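You operate a simulated robot arm through the tools that you are given. There is no shell and no other tool. Be economical: measure what you need, move in short steps, check, and stop when the job is done.

You are at the controls of a simulated two-armed robot. One attempt, no reset.

TASK
Stack the 28 mm press die from the lane along the fence on top of the 22 mm press die. Then stack the clean filter that says "F-96" from the lane along the fence on top of the clean filter labelled "F-41". Then fetch the blue chock and set it on the core rack shelf. Then turn the pressure dial to 4 bar. Then put the pleated filter from the lane along the fence on the top of the hose duct. Then put the brown tape roll on the rewind table shelf. Then take the orange strap and leave it on the spare white wheel on the top of the feed table. Then put the rolled black load strap on the top of the feed table away on the roll rack top shelf. The order counts. Set down upright: blue chock, pleated filter.

It is judged by the outcome, as a careful person would: the job done as asked, and still so three seconds after it is handed in. It fails if anything else is knocked over, pushed out of place, dropped, spilled or broken.

THE ROBOT
Two 7-joint arms with two-finger parallel grippers on one trunk, on a base that drives. Base frame: it is fixed to the floor where the robot stands at the start and does not move with it; the origin is under the middle of the robot, x ahead of it, y to its left, z up; the surface under the hand at the start is at about z = 0.8. Readings come in m, degrees, newtons and seconds.
The left shoulder is at the start at [0.03, 0.119, 0.935], the right one opposite. With the tool pointing down near the work surface each hand reaches from about 0.28 to 0.68 m from the robot's upright axis, wherever it stands, measured 20 degrees to its own side. Places, roughly: blue chock (10x8x9 cm) [1.1, 0.3, 0.9]; brown tape roll (8x8x4 cm) [1.8, 0.5, 0.9]; clean filter [0.75, 0.25, 1]; core rack shelf [-2, -3, 0.4]; orange strap (7x7x3 cm) [2.1, 0.4, 0.9]; pleated filter [1, 0.5, 1]; press die [0.75, 0, 0.75]; pressure dial [-0.6, 3.1, 0.8]; rewind table shelf [-2.1, -1.6, 0.3]; roll rack top shelf (48x25 cm) [6.86, 3.42, 1.26]; rolled black load strap (7x7x3 cm) [2.3, 0.4, 0.9]; spare white wheel (9x9x3 cm) [2.5, 0.5, 0.9]; top of the hose duct (50x13 cm) [-1.34, -0.2, 0.6]. Payload 3.43 kg a hand.
The TCP of each hand is the grasp point between the finger pads, 0.03 m short of the fingertips. In the tool frame z runs along the fingers and y along their closing line. The gripper opens to 0.094 m. The fingers are 0.028 m wide and 0.01 m thick; the gripper's body (0.05 by 0.096 m) begins 0.055 m behind the TCP.
Orientation is told as [roll, pitch, yaw] about the base's x, y, z axes, in that order, counted from this pose: with the fingers straight down and closing along the base's y, the tool's x points along the base's -x, its y along +y and its z along -z.

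THE INTERFACE
- The arms move only by the tool send_rows. It takes "left_plan", "right_plan" or both (then of equal length, played together; a hand with none holds still); each is a list of rows, each a list of 7 numbers: the shift along the base's x, y, z in cm, then the turn, a rotation vector about the base's x, y, z in degrees, then the opening, from 0 (shut) to 1 (fully open). In form: [[dx, dy, dz, wx, wy, wz, gripper], ...]. A call has 1 to 10 rows; each row is the pose to reach, as a shift and turn from the pose commanded when the call began. Each row takes 0.2 s and may step no farther than 0.05 m and 8.6 degrees from the row before; otherwise, or with a gripper value out of range, the whole call is refused. Where a pose cannot be reached the arm comes as near as it can. A force on the tool above 40 N (or 10 N above the force at the start of the call, whichever is more), or a blocked arm, ends the call early, and 0.2 s more pass. The fingers move at their own pace (about 0.072 m/s each) and stop on an object; they squeeze with about 40 N. The grip force told is the motor's: it shows also when the fingers shut on nothing. Time passes only in rows, and 0.2 s behind the last, so rows that repeat a pose let the fingers close. It gives the time, the measured TCP pose, the force on the tool (base axes), the opening and the grip force at its end, in the units of the frame above (readings bear some noise), with the torque about the TCP (base axes, N m) and any sound that the robot's microphone picked up.
- Cameras (640 x 400 px; columns grow to the right, rows downward): "scene" is now at [0.0453, 0.002, 1.6381]; the picture's right is [0.06, -1.00, 0.00], its down [-0.78, -0.04, -0.62] and it looks along [0.62, 0.04, -0.78] (base axes); focal length 296 px, centre (320, 200). "left" rides on the left gripper at [0.076, -0.014, -0.103] in its tool frame; the picture's right is [0.18, 0.98, 0.00], its down [-0.75, 0.14, -0.64] and it looks along [-0.63, 0.12, 0.77] (tool axes); focal length 243 px, centre (320, 200). "right" rides on the right gripper at [0.076, 0.014, -0.102] in its tool frame; the picture's right is [-0.18, 0.98, 0.00], its down [-0.75, -0.14, -0.64] and it looks along [-0.63, -0.12, 0.77] (tool axes); focal length 243 px, centre (320, 200).
- capture(camera): a new picture of that camera. It takes no simulated time.
- lift_body(by): slides the trunk up (or, below 0, down) by that many m; the arms and the scene camera ride with it, the base frame stays. It gives what a move gives, with no picture.
- steer(legs): drives the robot by 1 to 6 legs, each [ahead, turn to the left] in m and degrees, along the robot's own axes; the way and the turn of a leg run together, so that a leg with both is an arc; at most 1.5 m and 180 degrees a leg. The arms and the cameras ride along, it lands a little off, and it stops where it bumps. It gives what a move gives.
- pan_tilt(pan, tilt): turns the head with the scene camera to pan (to the left, within 143 degrees either way) and tilt (down, from -29 to 69), counted from straight ahead of the robot. It gives what a move gives.
- point_at(camera, pixels): for up to 12 pixels [column, row] of the newest picture of that camera ("zoom" is the newest enlarged one), the place [x, y, z] in the base frame of the surface seen there, good to about 0.002 m. It takes no simulated time.
- zoom(camera, box): a new picture of the part [left, top, right, bottom] of that camera's present view, enlarged. It takes no simulated time.
- hand_in(): hands the job in; it is judged then, once.

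Keep the steps short. Do not move on a guess: measure, check each grasp and each placing, and mend mistakes. In all there are 145 turns and 178 pictures (those below and enlarged ones count). Leave the grippers open and the arms clear of the work at the hand-in unless told otherwise, and finish with a single line.

The tools are called after "Emit:" as name(argument=value, ...) on one line, values as JSON. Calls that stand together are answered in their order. send_rows: Moves the arms, as the interface text tells. Its arguments: {"type":"object","properties":{"left_plan":{"type":"array","items":{"type":"array","items":{"type":"number"}}},"right_plan":{"type":"array","items":{"type":"array","items":{"type":"number"}}}},"required":[]} The other tools are called the same way: lift_body (by) slides the trunk up or down; steer (legs) drives the base; pan_tilt (pan, tilt) turns the head that bears the scene camera; capture (camera) takes a picture; point_at (camera, pixels) gives the place of the surface under pixels of a picture; zoom (camera, box) takes an enlarged picture of a part of a camera's view; hand_in () hands the job in.

At the start:

```text
time_s: 0.0
left_eef_pos: [0.4157, 0.321, 1.1874]
left_orientation: [-0.1, -0.1, -0.1]
left_contact_force: [-1.4, 0.9, 0.2]
left_moment: [0.02, 0.01, 0.02]
left_gripper_width: 0.0939
left_grip_force: 0.0
right_eef_pos: [0.3493, -0.0987, 1.1331]
right_orientation: [0.0, 0.0, 0.0]
right_contact_force: [-0.1, -0.3, -0.2]
right_moment: [-0.03, 0.01, 0.02]
right_gripper_width: 0.0939
right_grip_force: 0.0
trunk travel left (down, up): [-0.2, 0.21]
robot x, y, heading: [-0.0039, -0.0035, -0.1]
head pan, tilt: [3.3, 51.7]
```

scene: 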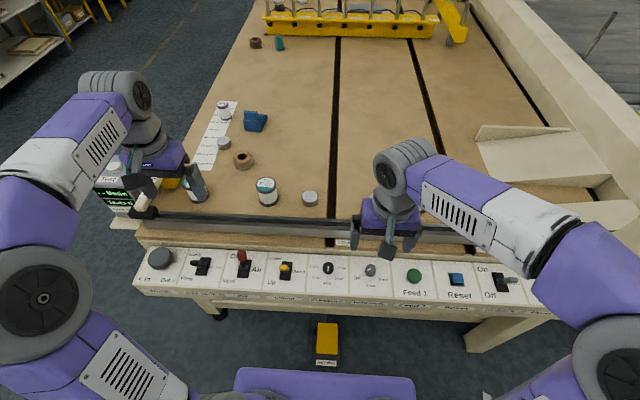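
right: 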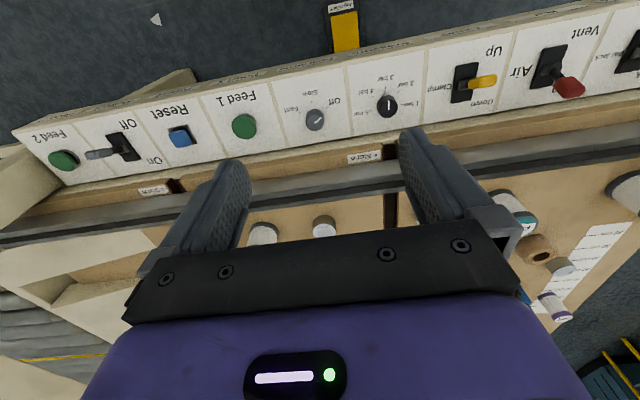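
left: 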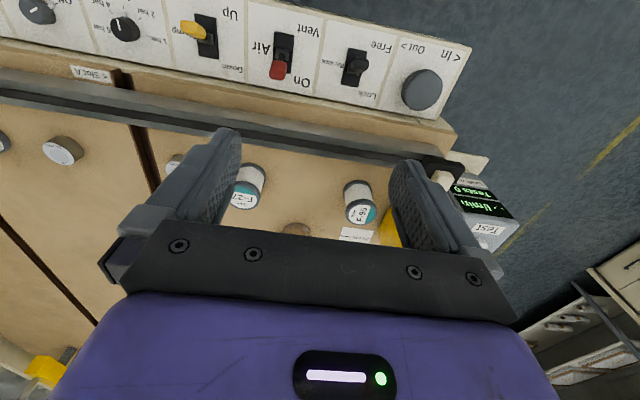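

I'll look closer at the table: the lane along the fence and the objects beyond.

Emit:
zoom(camera="scene", box=[120, 80, 350, 224])

Emit:
zoom(camera="left", box=[0, 60, 500, 280])

Emit:
zoom(camera="scene", box=[220, 0, 480, 120])

```text
2.78 times, centred on (235, 152) of scene
```

zoom: 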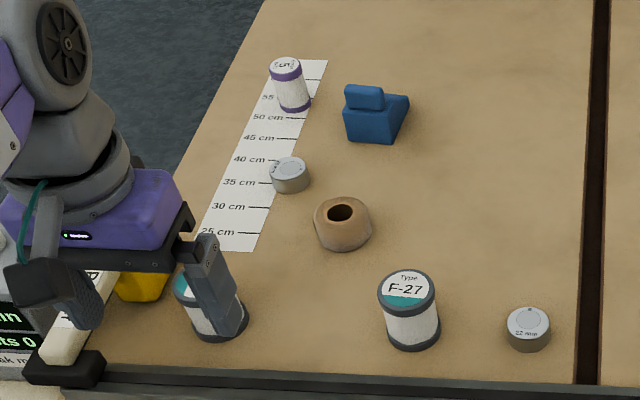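

```text
1.28 times, centred on (250, 170) of left
```

zoom: 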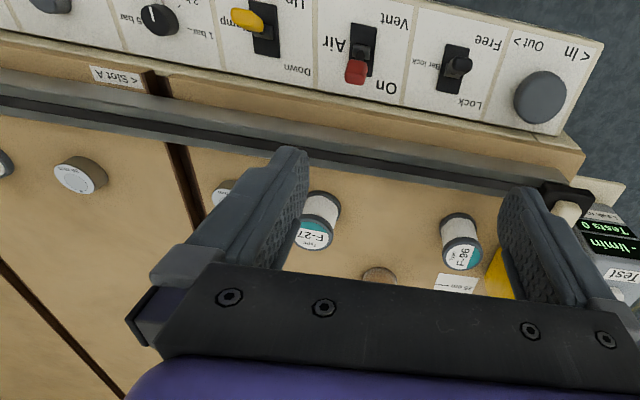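

```text
2.46 times, centred on (350, 60) of scene
```

zoom: 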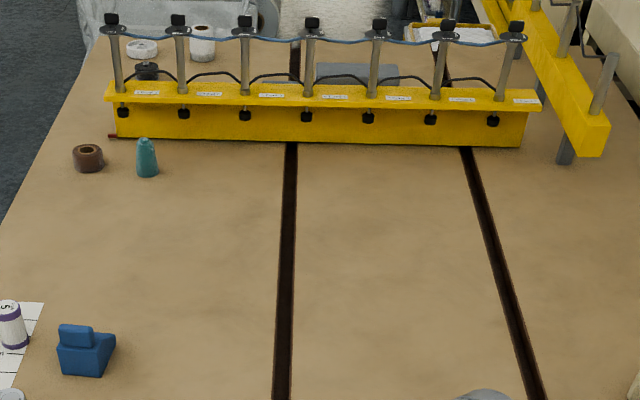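

The right hand hides part of the table. I'll zoom that camera and pan the scene around too.

Emit:
zoom(camera="right", box=[220, 150, 620, 330])

Emit:
send_rows(left_plan=[[-4, 0, 2, 0, 0, 0, 1], [-8, 2, 4, 0, 0, 0, 1], [-10, 5, 6, 0, 0, 0, 1]], right_plan=[[-3, -4, 2, 0, 0, 0, 1], [-5, -8, 4, 0, 0, 0, 1], [-5, -12, 6, 0, 0, 0, 1]])

Emit:
capture(camera="scene")

```text
1.60 times, centred on (420, 240) of right
```

zoom: 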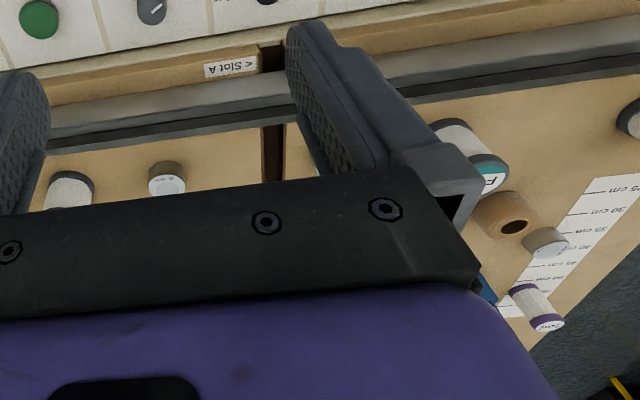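

```text
refused: row 1 steps farther than a row can; nothing moved
```

```text
170 pictures are left
```

scene: 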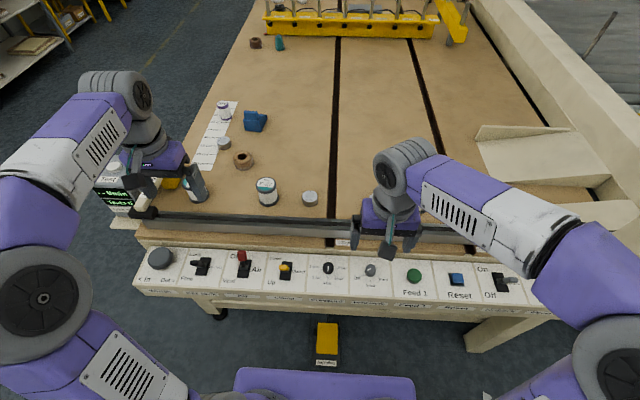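

Step was too long; I'll shorten it, pulling both arms clear to look.

Emit:
send_rows(left_plan=[[-4, 0, 2, 0, 0, 0, 1], [-7, 1, 5, 0, 0, 0, 1], [-10, 3, 7, 0, 0, 0, 1], [-10, 3, 7, 0, 0, 0, 1]], right_plan=[[-1, -4, 2, 0, 0, 0, 1], [-3, -8, 4, 0, 0, 0, 1], [-4, -12, 6, 0, 0, 0, 1], [-5, -16, 7, 0, 0, 0, 1]])

Emit:
zoom(camera="scene", box=[130, 80, 450, 260])

Emit:
capture(camera="scene")

Emit:
capture(camera="left")

```text
time_s: 1.0
left_eef_pos: [0.3175, 0.3505, 1.2598]
left_orientation: [-0.1, -0.1, -0.1]
left_contact_force: [-0.4, -0.3, 0.1]
left_moment: [0.0, 0.02, 0.02]
left_gripper_width: 0.0942
left_grip_force: 0.1
right_eef_pos: [0.2996, -0.2588, 1.2028]
right_orientation: [0.0, 0.0, 0.0]
right_contact_force: [-0.1, 0.2, -0.5]
right_moment: [0.01, 0.01, -0.02]
right_gripper_width: 0.0941
right_grip_force: 0.0
trunk travel left (down, up): [-0.2, 0.21]
robot x, y, heading: [-0.0004, 0.0005, 0.0]
head pan, tilt: [3.3, 51.7]
```

```text
2.00 times, centred on (290, 170) of scene
```

zoom: 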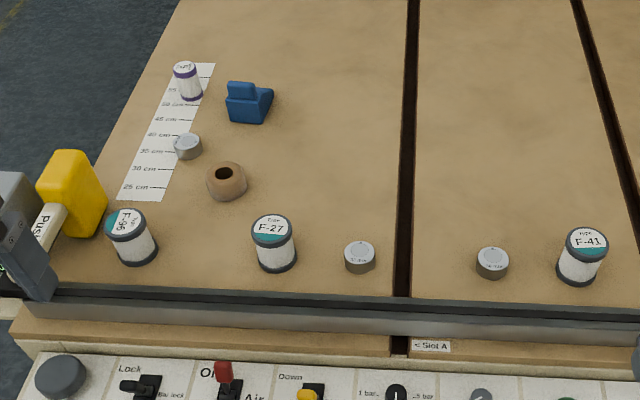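

```text
168 pictures are left
```

scene: 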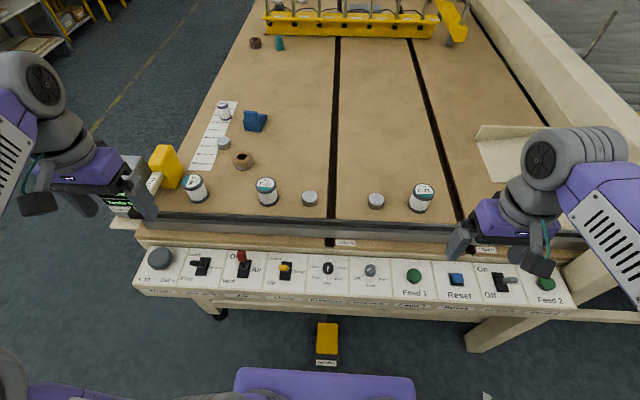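

```text
167 pictures are left
```

left: 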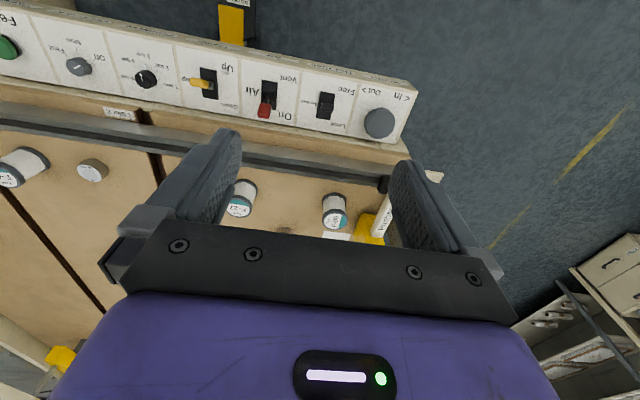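

I'll zoom on the three dies and the pleated filter and read the labels.

Emit:
zoom(camera="scene", box=[295, 180, 391, 240])

Emit:
zoom(camera="scene", box=[180, 95, 276, 155])

Emit:
point_at(camera="scene", pixels=[[310, 195], [376, 197], [224, 140], [195, 183], [267, 184], [423, 190], [222, 106], [244, 156], [256, 116], [300, 210], [300, 217], [200, 160]])

```text
6.67 times, centred on (343, 210) of scene
```

zoom: 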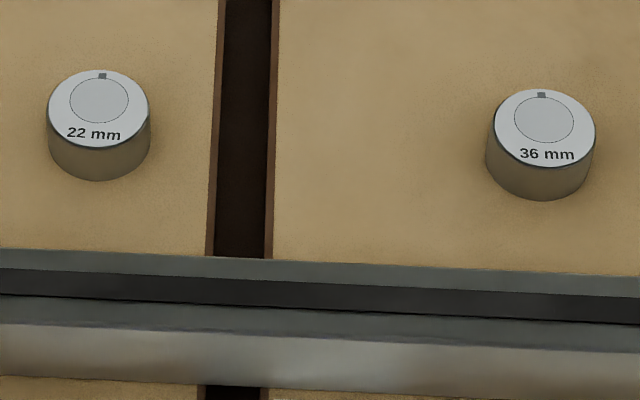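

```text
6.67 times, centred on (228, 125) of scene
```

zoom: 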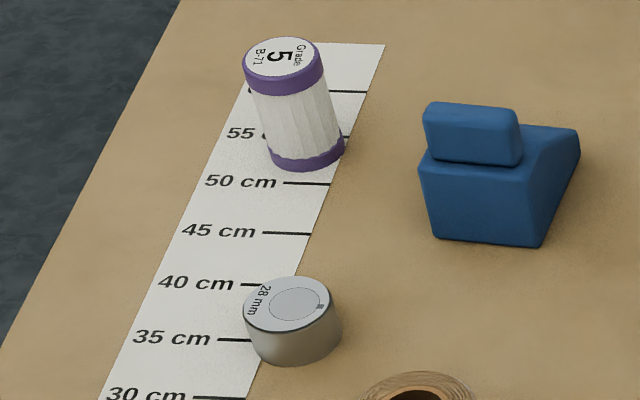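

```text
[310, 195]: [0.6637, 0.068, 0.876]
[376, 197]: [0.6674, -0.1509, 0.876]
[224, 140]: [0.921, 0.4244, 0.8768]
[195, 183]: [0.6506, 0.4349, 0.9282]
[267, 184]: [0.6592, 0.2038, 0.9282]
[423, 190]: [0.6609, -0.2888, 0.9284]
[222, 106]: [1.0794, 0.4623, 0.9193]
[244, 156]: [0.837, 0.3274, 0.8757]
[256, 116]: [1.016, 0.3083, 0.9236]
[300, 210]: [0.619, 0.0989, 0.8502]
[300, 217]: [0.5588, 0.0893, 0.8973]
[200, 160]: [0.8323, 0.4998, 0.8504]
```

The 28 mm die sits at (0.92, 0.42), the pleated filter (purple) at (1.08, 0.46), F-96 at (0.65, 0.435), and F-41 at (0.66, -0.29). They need closer access, so I'll survey the surroundings before driving.

Emit:
pan_tilt(pan=60, tilt=35)

Emit:
capture(camera="scene")

Emit:
pan_tilt(pan=130, tilt=25)

Emit:
capture(camera="scene")

Emit:
pan_tilt(pan=-130, tilt=25)

Emit:
capture(camera="scene")

Emit:
pan_tilt(pan=15, tilt=20)

Emit:
capture(camera="scene")

```text
time_s: 2.3
left_eef_pos: [0.3167, 0.3515, 1.2591]
left_orientation: [-0.2, -0.1, 0.0]
left_contact_force: [-0.4, -0.2, 0.2]
left_moment: [-0.01, 0.01, -0.01]
left_gripper_width: 0.0937
left_grip_force: 0.1
right_eef_pos: [0.3002, -0.257, 1.2036]
right_orientation: [0.0, -0.1, 0.0]
right_contact_force: [0.7, 0.0, 0.8]
right_moment: [-0.02, 0.02, -0.02]
right_gripper_width: 0.0939
right_grip_force: 0.1
trunk travel left (down, up): [-0.2, 0.21]
robot x, y, heading: [-0.0026, -0.003, 0.1]
head pan, tilt: [60.0, 35.0]
```

```text
164 pictures are left
```

scene: 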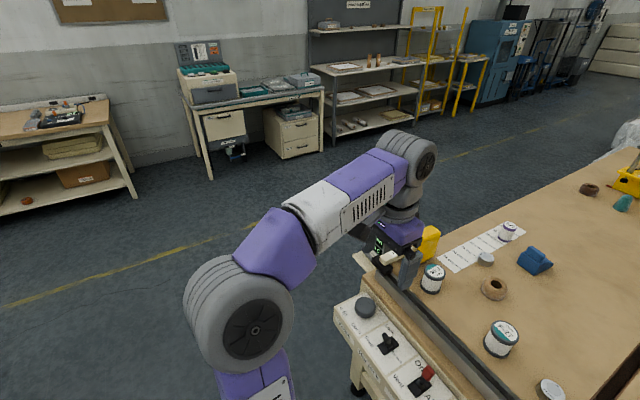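

```text
time_s: 3.7
left_eef_pos: [0.3171, 0.3509, 1.2593]
left_orientation: [-0.1, -0.1, 0.0]
left_contact_force: [-0.6, -0.5, -0.1]
left_moment: [0.01, 0.0, 0.0]
left_gripper_width: 0.0941
left_grip_force: 0.1
right_eef_pos: [0.3006, -0.2584, 1.2041]
right_orientation: [-0.1, -0.1, 0.0]
right_contact_force: [-0.1, 0.2, 0.4]
right_moment: [-0.01, -0.02, -0.03]
right_gripper_width: 0.094
right_grip_force: 0.0
trunk travel left (down, up): [-0.2, 0.21]
robot x, y, heading: [-0.0001, 0.0005, -0.0]
head pan, tilt: [130.0, 25.0]
```

```text
163 pictures are left
```

scene: 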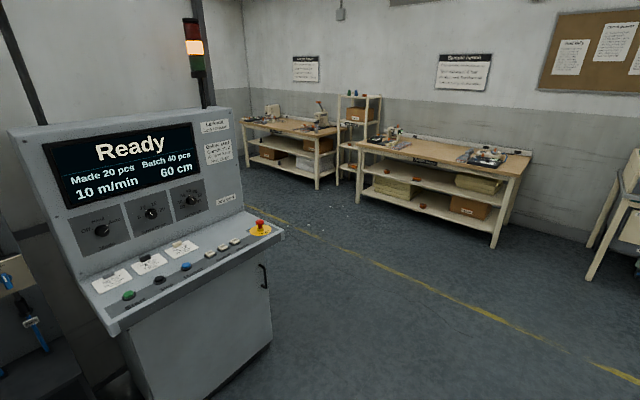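

```text
time_s: 7.3
left_eef_pos: [0.3168, 0.3518, 1.2599]
left_orientation: [-0.1, -0.1, 0.0]
left_contact_force: [0.5, 0.5, -0.1]
left_moment: [-0.01, -0.01, -0.02]
left_gripper_width: 0.0939
left_grip_force: 0.1
right_eef_pos: [0.2987, -0.257, 1.2046]
right_orientation: [0.0, -0.1, 0.1]
right_contact_force: [-0.4, 0.7, -0.3]
right_moment: [-0.04, 0.01, 0.04]
right_gripper_width: 0.0941
right_grip_force: 0.1
trunk travel left (down, up): [-0.2, 0.21]
robot x, y, heading: [-0.0007, 0.0004, -0.1]
head pan, tilt: [-130.0, 25.0]
```

```text
162 pictures are left
```

scene: 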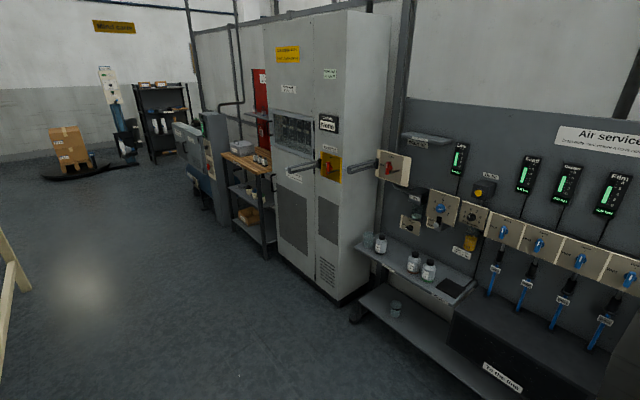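

```text
time_s: 9.6
left_eef_pos: [0.3165, 0.3516, 1.2591]
left_orientation: [-0.1, -0.1, 0.0]
left_contact_force: [-0.4, 0.3, 0.1]
left_moment: [-0.03, 0.0, -0.01]
left_gripper_width: 0.0939
left_grip_force: 0.1
right_eef_pos: [0.3012, -0.2578, 1.2043]
right_orientation: [0.1, 0.0, 0.0]
right_contact_force: [0.4, 0.8, 0.0]
right_moment: [0.02, 0.03, 0.0]
right_gripper_width: 0.0941
right_grip_force: 0.0
trunk travel left (down, up): [-0.2, 0.21]
robot x, y, heading: [0.0016, -0.0004, 0.0]
head pan, tilt: [15.0, 20.0]
```

```text
161 pictures are left
```

scene: 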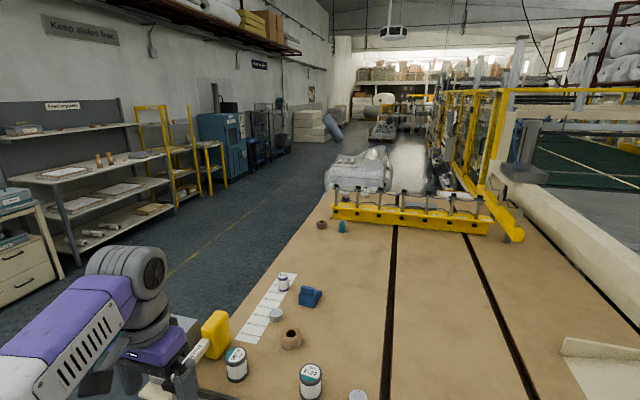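

I'll look down to the left for the table's left edge and the free floor.

Emit:
pan_tilt(pan=25, tilt=55)

Emit:
capture(camera="scene")

```text
time_s: 10.6
left_eef_pos: [0.3167, 0.3511, 1.2597]
left_orientation: [0.0, -0.1, 0.0]
left_contact_force: [0.9, -0.2, 0.2]
left_moment: [-0.03, -0.03, 0.01]
left_gripper_width: 0.094
left_grip_force: 0.0
right_eef_pos: [0.2994, -0.2577, 1.2042]
right_orientation: [0.0, 0.0, -0.1]
right_contact_force: [0.5, -0.4, 0.1]
right_moment: [0.0, 0.03, -0.01]
right_gripper_width: 0.0941
right_grip_force: 0.1
trunk travel left (down, up): [-0.2, 0.21]
robot x, y, heading: [0.0021, 0.0017, -0.0]
head pan, tilt: [25.0, 55.0]
```

```text
160 pictures are left
```

scene: 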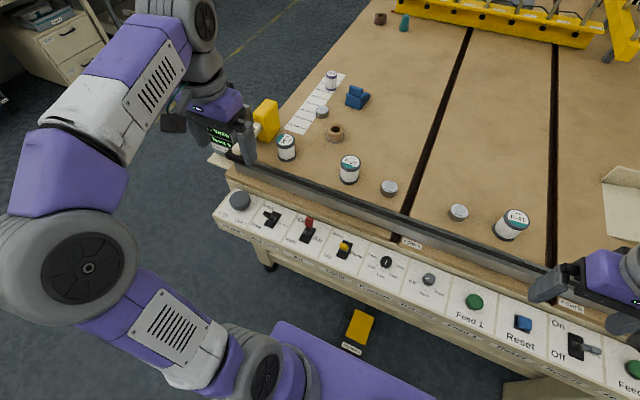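

Emit:
point_at(camera="scene", pixels=[[222, 212], [265, 265], [356, 312], [350, 345], [330, 305], [270, 325], [205, 158], [264, 105], [300, 75], [380, 15], [460, 330], [190, 260]])

Emit:
zoom(camera="scene", box=[250, 340, 450, 400])

```text
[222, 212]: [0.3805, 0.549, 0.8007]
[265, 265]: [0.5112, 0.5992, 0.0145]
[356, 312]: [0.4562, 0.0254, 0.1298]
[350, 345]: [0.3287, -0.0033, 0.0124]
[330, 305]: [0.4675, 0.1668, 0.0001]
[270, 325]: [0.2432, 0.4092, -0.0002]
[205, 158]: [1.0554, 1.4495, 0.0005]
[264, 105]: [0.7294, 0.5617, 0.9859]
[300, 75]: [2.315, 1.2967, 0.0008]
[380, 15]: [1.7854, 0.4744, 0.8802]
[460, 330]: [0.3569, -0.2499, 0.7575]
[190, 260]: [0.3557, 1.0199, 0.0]
```

```text
3.20 times, centred on (350, 370) of scene
```

zoom: 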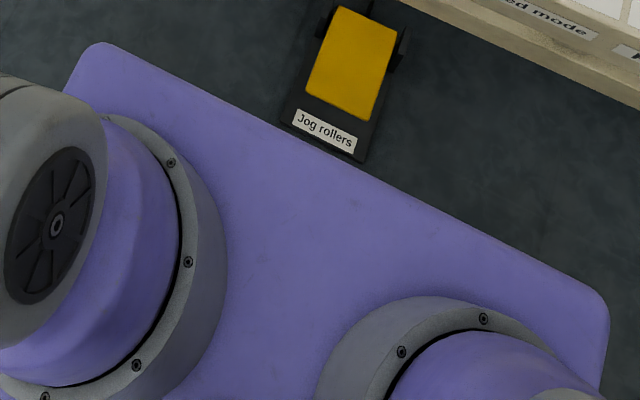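

The pedal "Jog rollers" stands just before my base. Checking how close my base is to it, and the table's left edge.

Emit:
point_at(camera="zoom", pixels=[[300, 170], [500, 250], [600, 300], [100, 50], [330, 140]])

Emit:
point_at(camera="scene", pixels=[[240, 158], [258, 150], [290, 100], [340, 42], [322, 112], [286, 143]])

```text
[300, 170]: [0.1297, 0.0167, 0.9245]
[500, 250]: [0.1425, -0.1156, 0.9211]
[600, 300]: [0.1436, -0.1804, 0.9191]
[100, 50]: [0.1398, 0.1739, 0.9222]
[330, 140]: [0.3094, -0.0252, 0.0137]
```

```text
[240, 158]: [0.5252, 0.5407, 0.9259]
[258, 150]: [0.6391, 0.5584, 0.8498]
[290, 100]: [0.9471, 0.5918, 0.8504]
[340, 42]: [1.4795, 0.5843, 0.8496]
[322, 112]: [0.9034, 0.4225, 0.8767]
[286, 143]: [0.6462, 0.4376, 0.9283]
```

Purple plate is the trunk (z 0.92); the base may be larger. I'll back away from the pedal, then drive round to the table's left side facing it.

Emit:
steer(legs=[[-0.3, 0], [0, 90], [1.12, 0], [0, -90], [1.1, 0], [0, -90]])

Emit:
pan_tilt(pan=0, tilt=52)

Emit:
capture(camera="scene")

```text
time_s: 34.6
left_eef_pos: [1.1613, 0.8324, 1.2592]
left_orientation: [0.0, -0.1, -88.9]
left_contact_force: [-0.3, 0.1, 0.2]
left_moment: [0.01, 0.02, -0.01]
left_gripper_width: 0.0941
left_grip_force: 0.1
right_eef_pos: [0.5525, 0.8376, 1.2037]
right_orientation: [-0.1, 0.0, -88.9]
right_contact_force: [-0.1, 1.0, 0.1]
right_moment: [-0.01, 0.01, 0.01]
right_gripper_width: 0.0942
right_grip_force: 0.0
trunk travel left (down, up): [-0.2, 0.21]
robot x, y, heading: [0.8008, 1.1421, -88.9]
head pan, tilt: [25.0, 55.0]
```

```text
time_s: 35.5
left_eef_pos: [1.1612, 0.8334, 1.2581]
left_orientation: [-0.1, -0.2, -88.8]
left_contact_force: [-0.7, 0.5, 0.2]
left_moment: [0.02, 0.02, 0.03]
left_gripper_width: 0.0941
left_grip_force: 0.0
right_eef_pos: [0.5514, 0.8374, 1.2048]
right_orientation: [0.0, -0.1, -88.9]
right_contact_force: [-1.1, -0.5, -0.3]
right_moment: [-0.03, 0.0, -0.01]
right_gripper_width: 0.0939
right_grip_force: 0.1
trunk travel left (down, up): [-0.2, 0.21]
robot x, y, heading: [0.8074, 1.1442, -88.9]
head pan, tilt: [0.0, 52.0]
```

```text
158 pictures are left
```

scene: 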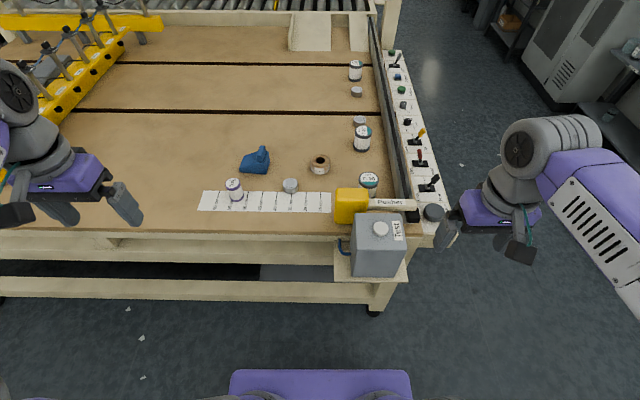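

I'm at (0.81, 1.14) facing the table. Closing in 0.13 m, then measuring the die and F-96.

Emit:
steer(legs=[[0.13, 0]])

Emit:
zoom(camera="scene", box=[220, 120, 420, 245])

```text
time_s: 36.8
left_eef_pos: [1.1645, 0.7001, 1.2592]
left_orientation: [-0.1, -0.1, -89.0]
left_contact_force: [0.3, -0.4, 0.6]
left_moment: [0.0, -0.01, 0.01]
left_gripper_width: 0.0941
left_grip_force: 0.2
right_eef_pos: [0.5548, 0.7065, 1.2047]
right_orientation: [0.1, 0.1, -89.0]
right_contact_force: [0.4, -1.1, -0.1]
right_moment: [0.0, 0.0, -0.03]
right_gripper_width: 0.094
right_grip_force: 0.0
trunk travel left (down, up): [-0.2, 0.21]
robot x, y, heading: [0.8071, 1.0146, -89.0]
head pan, tilt: [0.0, 52.0]
```

```text
3.20 times, centred on (320, 182) of scene
```

zoom: 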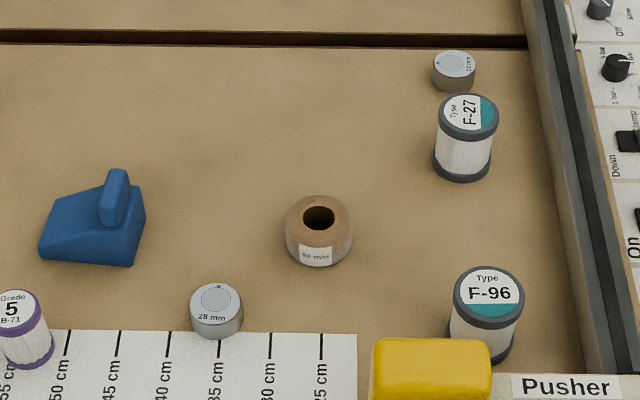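

Emit:
point_at(camera="zoom", pixels=[[194, 300], [239, 300], [216, 286], [216, 319], [458, 296], [520, 296], [489, 271], [489, 322], [493, 360], [430, 350], [375, 345], [460, 345]])

```text
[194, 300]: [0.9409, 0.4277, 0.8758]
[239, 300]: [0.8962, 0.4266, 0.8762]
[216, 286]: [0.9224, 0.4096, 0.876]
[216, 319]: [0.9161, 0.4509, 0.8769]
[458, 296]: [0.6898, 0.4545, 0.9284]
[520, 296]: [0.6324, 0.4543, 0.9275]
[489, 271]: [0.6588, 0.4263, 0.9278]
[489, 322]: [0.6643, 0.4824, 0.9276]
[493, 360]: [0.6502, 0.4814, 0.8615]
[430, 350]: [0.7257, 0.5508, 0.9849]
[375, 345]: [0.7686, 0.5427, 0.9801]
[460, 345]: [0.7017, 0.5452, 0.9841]
```

Die centre ≈ (0.919, 0.430), F-96 centre ≈ (0.661, 0.454). Left hand goes above the die, right hand above F-96.

Emit:
send_rows(left_plan=[[-2.45, -2.7, -2.3, 0, 0, 0, 1], [-4.9, -5.4, -4.6, 0, 0, 0, 1], [-7.35, -8.1, -6.9, 0, 0, 0, 1], [-9.8, -10.8, -9.2, 0, 0, 0, 1], [-12.25, -13.5, -11.5, 0, 0, 0, 1], [-14.7, -16.2, -13.8, 0, 0, 0, 1], [-17.15, -18.9, -16.1, 0, 0, 0, 1], [-19.6, -21.6, -18.4, 0, 0, 0, 1], [-22.05, -24.3, -20.7, 0, 0, 0, 1], [-24.5, -27, -23, 0, 0, 0, 1]], right_plan=[[1.06, -2.52, -1.5, 0, 0, 0, 1], [2.12, -5.04, -3, 0, 0, 0, 1], [3.18, -7.56, -4.5, 0, 0, 0, 1], [4.24, -10.08, -6, 0, 0, 0, 1], [5.3, -12.6, -7.5, 0, 0, 0, 1], [6.36, -15.12, -9, 0, 0, 0, 1], [7.42, -17.64, -10.5, 0, 0, 0, 1], [8.48, -20.16, -12, 0, 0, 0, 1], [9.54, -22.68, -13.5, 0, 0, 0, 1], [10.6, -25.2, -15, 0, 0, 0, 1]])

Emit:
capture(camera="left")

Emit:
capture(camera="right")

```text
time_s: 39.0
left_eef_pos: [0.9204, 0.4296, 1.0266]
left_orientation: [0.0, 0.1, -89.0]
left_contact_force: [-0.1, -1.1, -0.2]
left_moment: [0.05, 0.0, 0.01]
left_gripper_width: 0.0939
left_grip_force: 0.0
right_eef_pos: [0.6604, 0.4556, 1.0503]
right_orientation: [0.0, 0.1, -89.1]
right_contact_force: [-0.9, 0.1, -0.3]
right_moment: [-0.01, 0.0, 0.03]
right_gripper_width: 0.0941
right_grip_force: 0.1
trunk travel left (down, up): [-0.2, 0.21]
robot x, y, heading: [0.8069, 1.0107, -88.9]
head pan, tilt: [0.0, 52.0]
```

```text
156 pictures are left
```

left: 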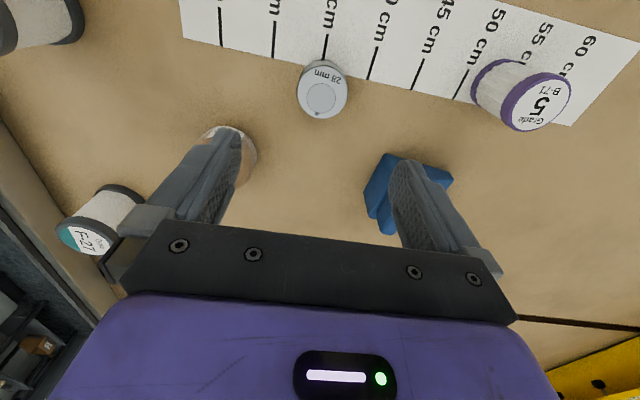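

```text
155 pictures are left
```

right: 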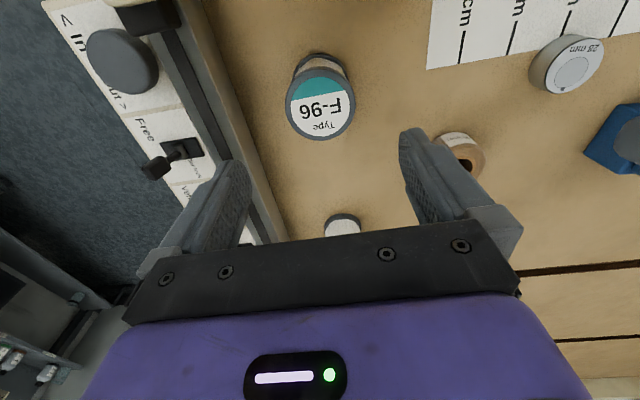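

Verifying the centres from the hand cameras: die top at (322,95), F-96 top at (320,108).

Emit:
point_at(camera="left", pixels=[[322, 96], [300, 90], [345, 97], [325, 75], [320, 115]])

Emit:
point_at(camera="right", pixels=[[290, 104], [350, 104], [321, 72], [320, 134], [240, 165]])

```text
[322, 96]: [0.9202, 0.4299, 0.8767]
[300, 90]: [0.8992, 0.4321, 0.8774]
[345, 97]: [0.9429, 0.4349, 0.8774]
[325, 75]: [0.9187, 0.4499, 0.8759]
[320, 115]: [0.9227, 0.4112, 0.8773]
```

```text
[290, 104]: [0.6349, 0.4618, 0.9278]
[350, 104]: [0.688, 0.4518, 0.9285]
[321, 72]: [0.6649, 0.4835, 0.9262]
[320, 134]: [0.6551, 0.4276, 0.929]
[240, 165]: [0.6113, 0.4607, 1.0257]
```

Centres agree. Lower both hands and close.

Emit:
send_rows(left_plan=[[0, 0, -4, 0, 0, 0, 1], [0, 0, -8, 0, 0, 0, 1], [0, 0, -12, 0, 0, 0, 1], [0, 0, -14, 0, 0, 0, 1], [0, 0, -14, 0, 0, 0, 1], [0, 0, -14, 0, 0, 0, 0.4], [0, 0, -14, 0, 0, 0, 0], [0, 0, -14, 0, 0, 0, 0], [0, 0, -14, 0, 0, 0, 0]], right_plan=[[0, 0, -4, 0, 0, 0, 1], [0, 0, -8, 0, 0, 0, 1], [0, 0, -12, 0, 0, 0, 1], [0, 0, -13.3, 0, 0, 0, 1], [0, 0, -13.3, 0, 0, 0, 1], [0, 0, -13.3, 0, 0, 0, 0.4], [0, 0, -13.3, 0, 0, 0, 0], [0, 0, -13.3, 0, 0, 0, 0], [0, 0, -13.3, 0, 0, 0, 0]])

Emit:
send_rows(left_plan=[[0, 0, 4, 0, 0, 0, 0], [0, 0, 8, 0, 0, 0, 0], [0, 0, 13, 0, 0, 0, 0], [0, 0, 18, 0, 0, 0, 0], [0, 0, 23, 0, 0, 0, 0]], right_plan=[[0, 0, 4, 0, 0, 0, 0], [0, 0, 8, 0, 0, 0, 0], [0, 0, 13, 0, 0, 0, 0], [0, 0, 18, 0, 0, 0, 0], [0, 0, 23, 0, 0, 0, 0]])

Emit:
capture(camera="scene")

```text
time_s: 41.0
left_eef_pos: [0.9204, 0.4312, 0.8907]
left_orientation: [-0.1, 0.0, -89.0]
left_contact_force: [0.7, -0.9, -0.2]
left_moment: [-0.05, -0.06, 0.01]
left_gripper_width: 0.0501
left_grip_force: 40.1
right_eef_pos: [0.6612, 0.4555, 0.92]
right_orientation: [0.0, 0.0, -89.0]
right_contact_force: [-0.9, 0.3, 0.2]
right_moment: [-0.03, 0.0, -0.01]
right_gripper_width: 0.0663
right_grip_force: 40.1
trunk travel left (down, up): [-0.2, 0.21]
robot x, y, heading: [0.8075, 1.0142, -88.6]
head pan, tilt: [0.0, 52.0]
```

```text
time_s: 42.2
left_eef_pos: [0.9206, 0.4308, 1.1208]
left_orientation: [-0.2, 0.1, -89.1]
left_contact_force: [0.0, 0.1, -3.1]
left_moment: [0.0, 0.0, -0.01]
left_gripper_width: 0.0501
left_grip_force: 39.8
right_eef_pos: [0.6618, 0.4563, 1.1519]
right_orientation: [-0.1, 0.1, -88.9]
right_contact_force: [-0.1, 0.1, -1.5]
right_moment: [0.0, 0.0, -0.01]
right_gripper_width: 0.0662
right_grip_force: 39.8
trunk travel left (down, up): [-0.2, 0.21]
robot x, y, heading: [0.8097, 1.0105, -88.8]
head pan, tilt: [0.0, 52.0]
```

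```text
154 pictures are left
```

scene: 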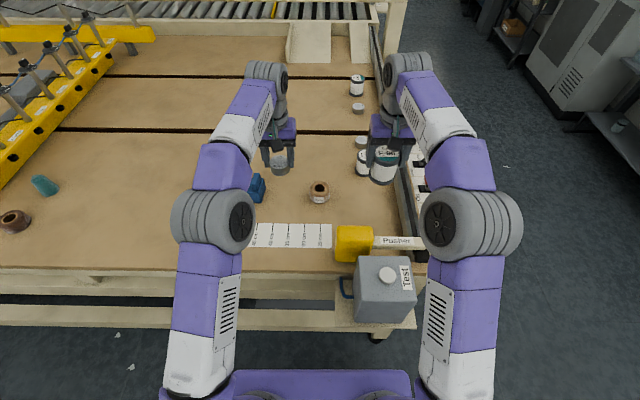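

Both held (die 50 mm, filter 66 mm). I'll raise the trunk for reach and drive back round to the front along the known free way.

Emit:
lift_body(by=0.12)

Emit:
steer(legs=[[-0.15, 0], [0, 89], [-1.1, 0], [0, 90], [-1.25, 0], [0, -90]])

Emit:
pan_tilt(pan=0, tilt=52)

Emit:
capture(camera="scene")

```text
time_s: 43.7
left_eef_pos: [0.9202, 0.4295, 1.2417]
left_orientation: [-0.2, 0.0, -89.0]
left_contact_force: [0.5, 0.1, -3.4]
left_moment: [0.0, -0.04, 0.03]
left_gripper_width: 0.0499
left_grip_force: 40.2
right_eef_pos: [0.6601, 0.4539, 1.2712]
right_orientation: [-0.1, 0.0, -89.1]
right_contact_force: [0.2, 0.2, -2.2]
right_moment: [0.0, -0.04, 0.0]
right_gripper_width: 0.0662
right_grip_force: 39.9
trunk travel left (down, up): [-0.32, 0.09]
robot x, y, heading: [0.8065, 1.0105, -88.9]
head pan, tilt: [0.0, 52.0]
```

```text
time_s: 67.6
left_eef_pos: [0.3143, 0.0181, 1.2409]
left_orientation: [-0.1, 0.1, -0.3]
left_contact_force: [-0.1, 0.1, -3.0]
left_moment: [0.03, 0.02, 0.0]
left_gripper_width: 0.0498
left_grip_force: 39.9
right_eef_pos: [0.2811, -0.2414, 1.2721]
right_orientation: [0.0, -0.1, -0.4]
right_contact_force: [0.1, 0.8, -1.4]
right_moment: [-0.01, 0.0, 0.01]
right_gripper_width: 0.0662
right_grip_force: 40.1
trunk travel left (down, up): [-0.32, 0.09]
robot x, y, heading: [-0.2743, -0.0831, -0.0]
head pan, tilt: [0.0, 52.0]
```

```text
time_s: 68.2
left_eef_pos: [0.3135, 0.0175, 1.2405]
left_orientation: [-0.1, -0.1, -0.4]
left_contact_force: [0.3, -1.6, -2.4]
left_moment: [0.0, 0.01, 0.04]
left_gripper_width: 0.0499
left_grip_force: 40.6
right_eef_pos: [0.2817, -0.2409, 1.2719]
right_orientation: [-0.1, 0.0, -0.3]
right_contact_force: [-0.4, 0.5, -1.9]
right_moment: [-0.02, -0.02, 0.0]
right_gripper_width: 0.0662
right_grip_force: 40.2
trunk travel left (down, up): [-0.32, 0.09]
robot x, y, heading: [-0.2738, -0.0824, -0.4]
head pan, tilt: [0.0, 52.0]
```

```text
153 pictures are left
```

scene: 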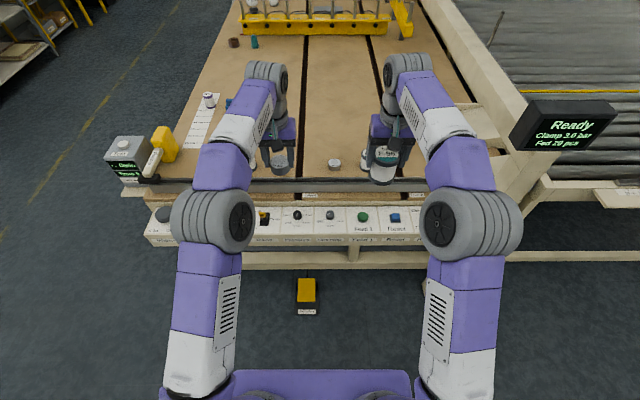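

Drive forward 0.28 m (back to the starting distance), then measure the 22 mm die and F-41.

Emit:
steer(legs=[[0.28, 0]])

Emit:
capture(camera="scene")

Emit:
capture(camera="left")

Emit:
capture(camera="right")

```text
time_s: 70.2
left_eef_pos: [0.5959, 0.02, 1.2418]
left_orientation: [-0.2, 0.0, 0.0]
left_contact_force: [0.8, 0.2, -2.8]
left_moment: [-0.02, 0.03, -0.03]
left_gripper_width: 0.0498
left_grip_force: 40.2
right_eef_pos: [0.566, -0.24, 1.2724]
right_orientation: [0.0, 0.0, 0.0]
right_contact_force: [0.9, -0.6, -1.5]
right_moment: [0.0, 0.01, 0.0]
right_gripper_width: 0.0662
right_grip_force: 39.8
trunk travel left (down, up): [-0.32, 0.09]
robot x, y, heading: [0.0104, -0.0848, -0.3]
head pan, tilt: [0.0, 52.0]
```

```text
152 pictures are left
```

scene: 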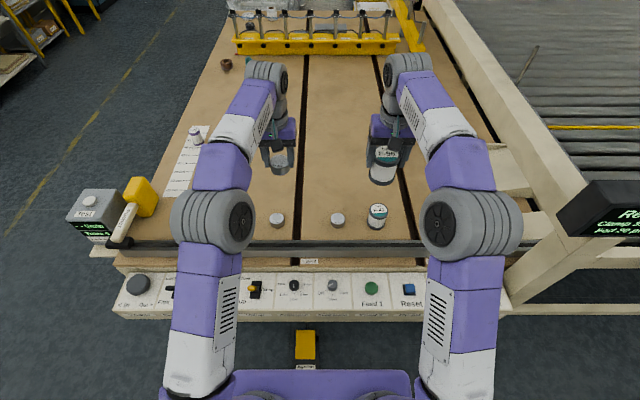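

```text
151 pictures are left
```

left: 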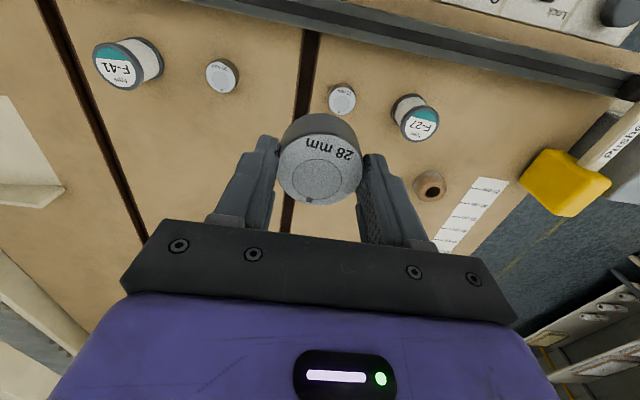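

```text
150 pictures are left
```

right: 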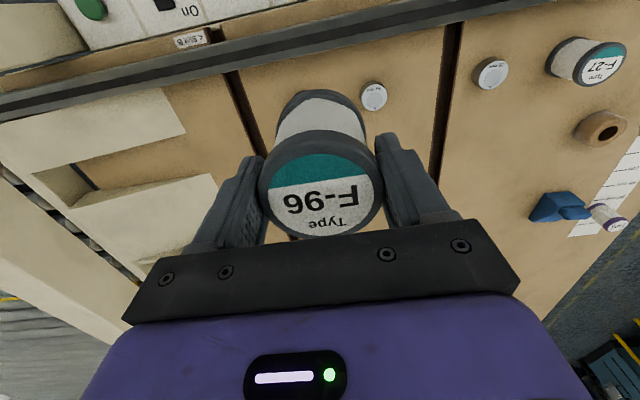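

Emit:
zoom(camera="scene", box=[258, 190, 402, 250])

Emit:
point_at(camera="zoom", pixels=[[86, 117]])

```text
4.44 times, centred on (330, 220) of scene
```

zoom: 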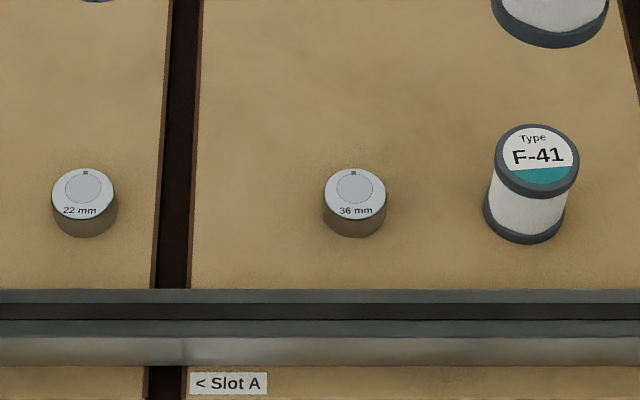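

```text
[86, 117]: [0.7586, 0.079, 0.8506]
```

Emit:
point_at(camera="zoom", pixels=[[55, 195], [112, 194], [84, 172], [84, 216], [83, 194], [498, 162], [576, 162], [537, 128], [537, 190], [537, 160]])

Emit:
point_at(camera="left", pixels=[[330, 99], [355, 99], [342, 87], [342, 112]])

```text
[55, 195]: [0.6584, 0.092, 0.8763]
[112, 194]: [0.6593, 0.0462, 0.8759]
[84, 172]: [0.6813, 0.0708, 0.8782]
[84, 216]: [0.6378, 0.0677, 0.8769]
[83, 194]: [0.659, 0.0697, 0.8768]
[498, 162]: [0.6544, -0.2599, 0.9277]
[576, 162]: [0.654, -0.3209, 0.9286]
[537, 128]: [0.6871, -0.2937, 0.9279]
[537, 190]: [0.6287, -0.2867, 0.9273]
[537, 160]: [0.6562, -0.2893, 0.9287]
```

```text
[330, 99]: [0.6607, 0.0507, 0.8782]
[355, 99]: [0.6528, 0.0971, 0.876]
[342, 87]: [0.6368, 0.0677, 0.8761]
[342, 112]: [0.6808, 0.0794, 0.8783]
```

22 mm die centre ≈ (0.659, 0.071), F-41 ≈ (0.658, -0.290). Moving the hands above them, checking in between.

Emit:
send_rows(left_plan=[[1.6, 1.3, -4, 0, 0, 0, 0], [3.2, 2.6, -8, 0, 0, 0, 0], [4.8, 3.9, -12, 0, 0, 0, 0], [6.3, 5.1, -16, 0, 0, 0, 0], [6.3, 5.1, -20.5, 0, 0, 0, 0], [6.3, 5.1, -25, 0, 0, 0, 0], [6.3, 5.1, -28, 0, 0, 0, 0], [6.3, 5.1, -28, 0, 0, 0, 0]], right_plan=[[2.3, -1.2, -2, 0, 0, 0, 0], [4.6, -2.5, -4, 0, 0, 0, 0], [6.9, -3.7, -7, 0, 0, 0, 0], [9.2, -5, -10, 0, 0, 0, 0], [9.2, -5, -13, 0, 0, 0, 0], [9.2, -5, -17, 0, 0, 0, 0], [9.2, -5, -20, 0, 0, 0, 0], [9.2, -5, -20, 0, 0, 0, 0]])

Emit:
zoom(camera="scene", box=[240, 160, 432, 280])

Emit:
capture(camera="left")

Emit:
capture(camera="right")

```text
time_s: 72.0
left_eef_pos: [0.6584, 0.07, 0.9608]
left_orientation: [-0.1, 0.0, 0.1]
left_contact_force: [0.2, -0.3, -2.7]
left_moment: [0.0, -0.02, 0.0]
left_gripper_width: 0.0498
left_grip_force: 39.7
right_eef_pos: [0.6567, -0.2895, 1.0723]
right_orientation: [0.0, 0.0, 0.0]
right_contact_force: [-0.4, -0.4, -2.3]
right_moment: [0.02, 0.0, 0.03]
right_gripper_width: 0.0662
right_grip_force: 40.2
right hand out of reach, approached as far as the arm can: row 4, 5
trunk travel left (down, up): [-0.32, 0.09]
robot x, y, heading: [0.0133, -0.0815, 0.3]
head pan, tilt: [0.0, 52.0]
```

```text
3.33 times, centred on (336, 220) of scene
```

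zoom: 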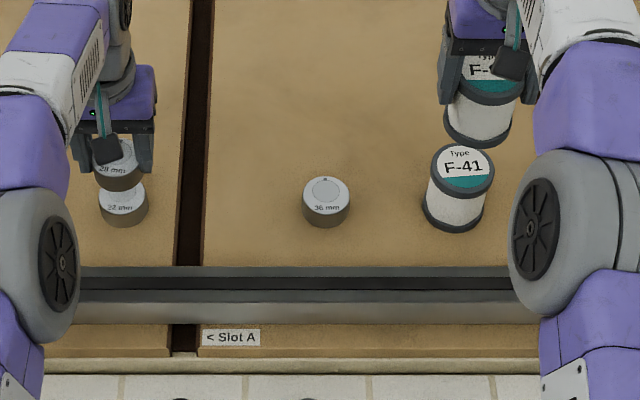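

```text
147 pictures are left
```

left: 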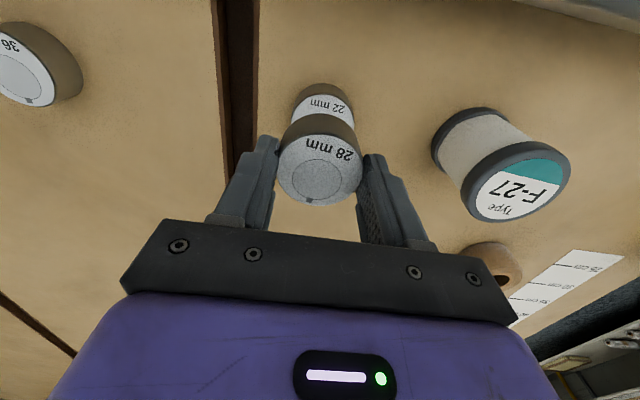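

```text
146 pictures are left
```

right: 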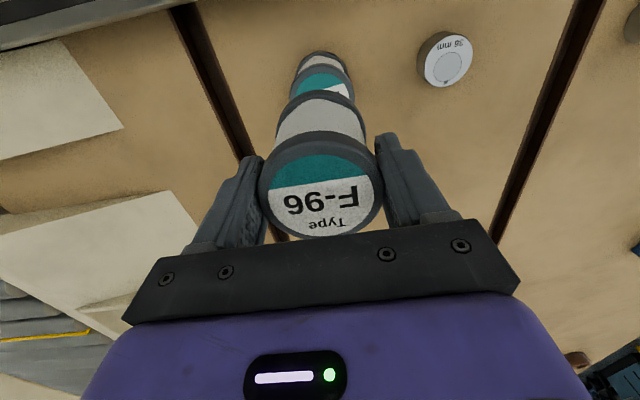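

Alignment looks right. Lowering the die onto the 22 mm die.

Emit:
send_rows(left_plan=[[0, 0, -2.5, 0, 0, 0, 0], [0, 0, -3.6, 0, 0, 0, 0], [0, 0, -4.1, 0, 0, 0, 0], [0, 0, -4.3, 0, 0, 0, 0]])

Emit:
zoom(camera="scene", box=[240, 180, 336, 240])

```text
time_s: 73.0
left_eef_pos: [0.6593, 0.0716, 0.919]
left_orientation: [-0.1, 0.1, -0.1]
left_contact_force: [0.0, 0.3, -3.3]
left_moment: [-0.01, 0.02, 0.0]
left_gripper_width: 0.0499
left_grip_force: 40.4
right_eef_pos: [0.658, -0.2896, 1.0733]
right_orientation: [0.0, 0.0, 0.0]
right_contact_force: [0.6, -0.1, -2.1]
right_moment: [-0.01, 0.01, -0.02]
right_gripper_width: 0.0662
right_grip_force: 39.7
trunk travel left (down, up): [-0.32, 0.09]
robot x, y, heading: [0.0086, -0.0824, 0.0]
head pan, tilt: [0.0, 52.0]
```

```text
6.67 times, centred on (288, 210) of scene
```

zoom: 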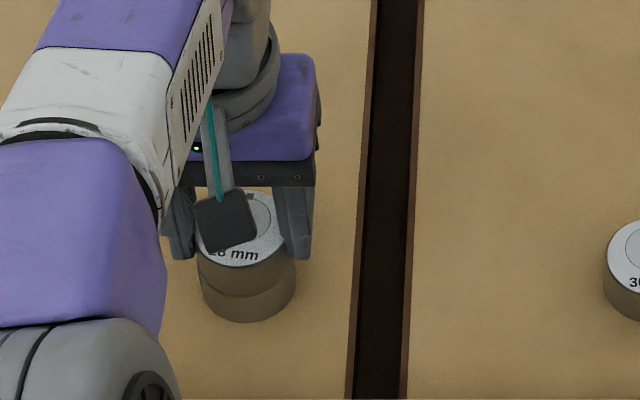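

Emit:
send_rows(left_plan=[[0, -0.1, -0.1, 0, 0, 0, 0], [0, -0.1, -0.2, 0, 0, 0, 0], [0, -0.1, -0.3, 0, 0, 0, 0]])

```text
time_s: 73.8
left_eef_pos: [0.6598, 0.0696, 0.9174]
left_orientation: [-0.1, -0.2, 0.0]
left_contact_force: [-0.9, 0.6, 9.9]
left_moment: [0.09, 0.23, 0.01]
left_gripper_width: 0.0499
left_grip_force: 40.0
right_eef_pos: [0.6548, -0.2913, 1.0744]
right_orientation: [0.0, -0.1, 0.0]
right_contact_force: [0.0, 0.3, -2.2]
right_moment: [0.01, 0.04, -0.02]
right_gripper_width: 0.0658
right_grip_force: 39.6
trunk travel left (down, up): [-0.32, 0.09]
robot x, y, heading: [0.0112, -0.0818, 0.2]
head pan, tilt: [0.0, 52.0]
```

Contact felt (force rose to +10 N). Open and rise.

Emit:
send_rows(left_plan=[[0, 0, 0.1, 0, 0, 0, 0.4], [0, 0, 0.1, 0, 0, 0, 1], [0, 0, 0.1, 0, 0, 0, 1], [0, 0, 0.1, 0, 0, 0, 1], [0, 0, 4, 0, 0, 0, 1], [0, 0, 8.5, 0, 0, 0, 1], [0, 0, 13, 0, 0, 0, 1], [-3, 2, 16, 0, 0, 0, 1]])

Emit:
zoom(camera="scene", box=[240, 170, 336, 230])

Emit:
send_rows(right_plan=[[0, 0, -3, 0, 0, 0, 0], [0, 0, -5, 0, 0, 0, 0], [0, 0, -6.5, 0, 0, 0, 0], [0, 0, -7.2, 0, 0, 0, 0]])

Emit:
zoom(camera="scene", box=[320, 160, 448, 240])

```text
time_s: 75.6
left_eef_pos: [0.626, 0.0886, 1.0759]
left_orientation: [-0.2, -0.2, 0.0]
left_contact_force: [-0.8, 0.6, 0.2]
left_moment: [-0.04, -0.02, 0.0]
left_gripper_width: 0.094
left_grip_force: 0.1
right_eef_pos: [0.655, -0.2887, 1.0744]
right_orientation: [0.0, -0.1, 0.0]
right_contact_force: [-0.6, 0.3, -2.5]
right_moment: [0.0, -0.05, -0.03]
right_gripper_width: 0.066
right_grip_force: 40.5
trunk travel left (down, up): [-0.32, 0.09]
robot x, y, heading: [0.0131, -0.0842, -0.2]
head pan, tilt: [0.0, 52.0]
```

```text
6.67 times, centred on (288, 200) of scene
```

zoom: 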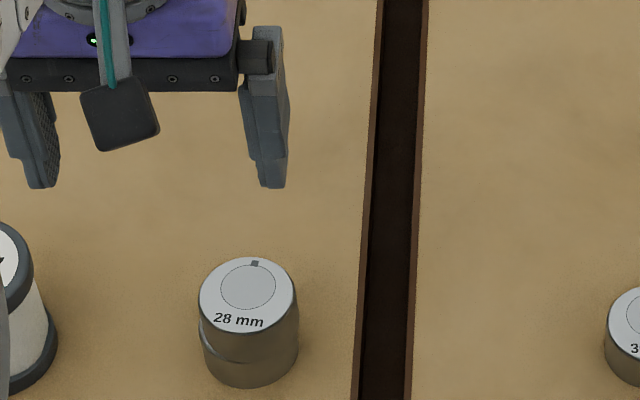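

```text
time_s: 76.6
left_eef_pos: [0.6281, 0.0892, 1.0755]
left_orientation: [0.0, -0.1, 0.0]
left_contact_force: [0.5, -0.3, 0.7]
left_moment: [0.01, -0.01, -0.02]
left_gripper_width: 0.094
left_grip_force: 0.1
right_eef_pos: [0.6567, -0.2895, 1.0006]
right_orientation: [0.0, 0.0, -0.1]
right_contact_force: [-0.1, -0.1, -0.6]
right_moment: [-0.04, -0.03, -0.02]
right_gripper_width: 0.0661
right_grip_force: 40.6
trunk travel left (down, up): [-0.32, 0.09]
robot x, y, heading: [0.0108, -0.0854, 0.0]
head pan, tilt: [0.0, 52.0]
```

```text
5.00 times, centred on (384, 200) of scene
```

zoom: 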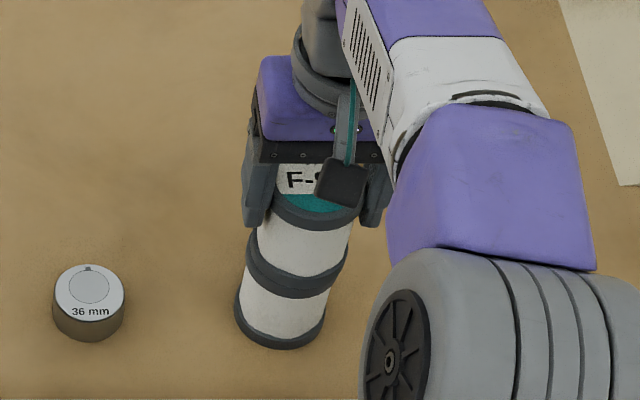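

Die stack is true. The filter is nearly touching; feel for contact.

Emit:
send_rows(right_plan=[[0, 0, -0.1, 0, 0, 0, 0], [0, 0, -0.2, 0, 0, 0, 0]])

Emit:
zoom(camera="right", box=[220, 20, 420, 260])

```text
time_s: 77.2
left_eef_pos: [0.6279, 0.0893, 1.0762]
left_orientation: [-0.1, -0.1, -0.1]
left_contact_force: [-0.2, 0.1, 1.3]
left_moment: [0.01, -0.02, 0.0]
left_gripper_width: 0.0939
left_grip_force: 0.0
right_eef_pos: [0.6567, -0.2897, 0.9995]
right_orientation: [0.0, -0.1, 0.0]
right_contact_force: [-1.3, -0.5, 4.4]
right_moment: [-0.03, 0.16, 0.02]
right_gripper_width: 0.0658
right_grip_force: 40.4
trunk travel left (down, up): [-0.32, 0.09]
robot x, y, heading: [0.012, -0.0859, 0.2]
head pan, tilt: [0.0, 52.0]
```

```text
1.67 times, centred on (320, 140) of right
```

zoom: 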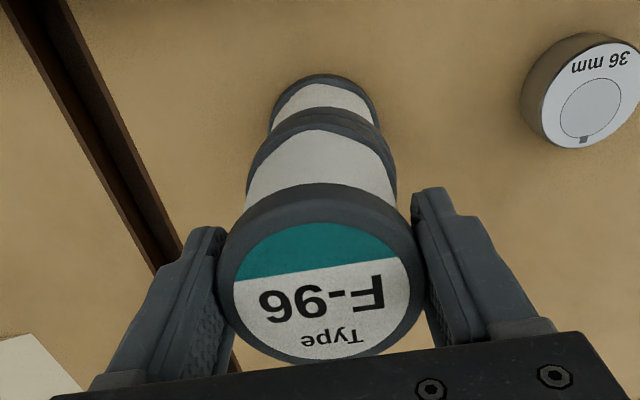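

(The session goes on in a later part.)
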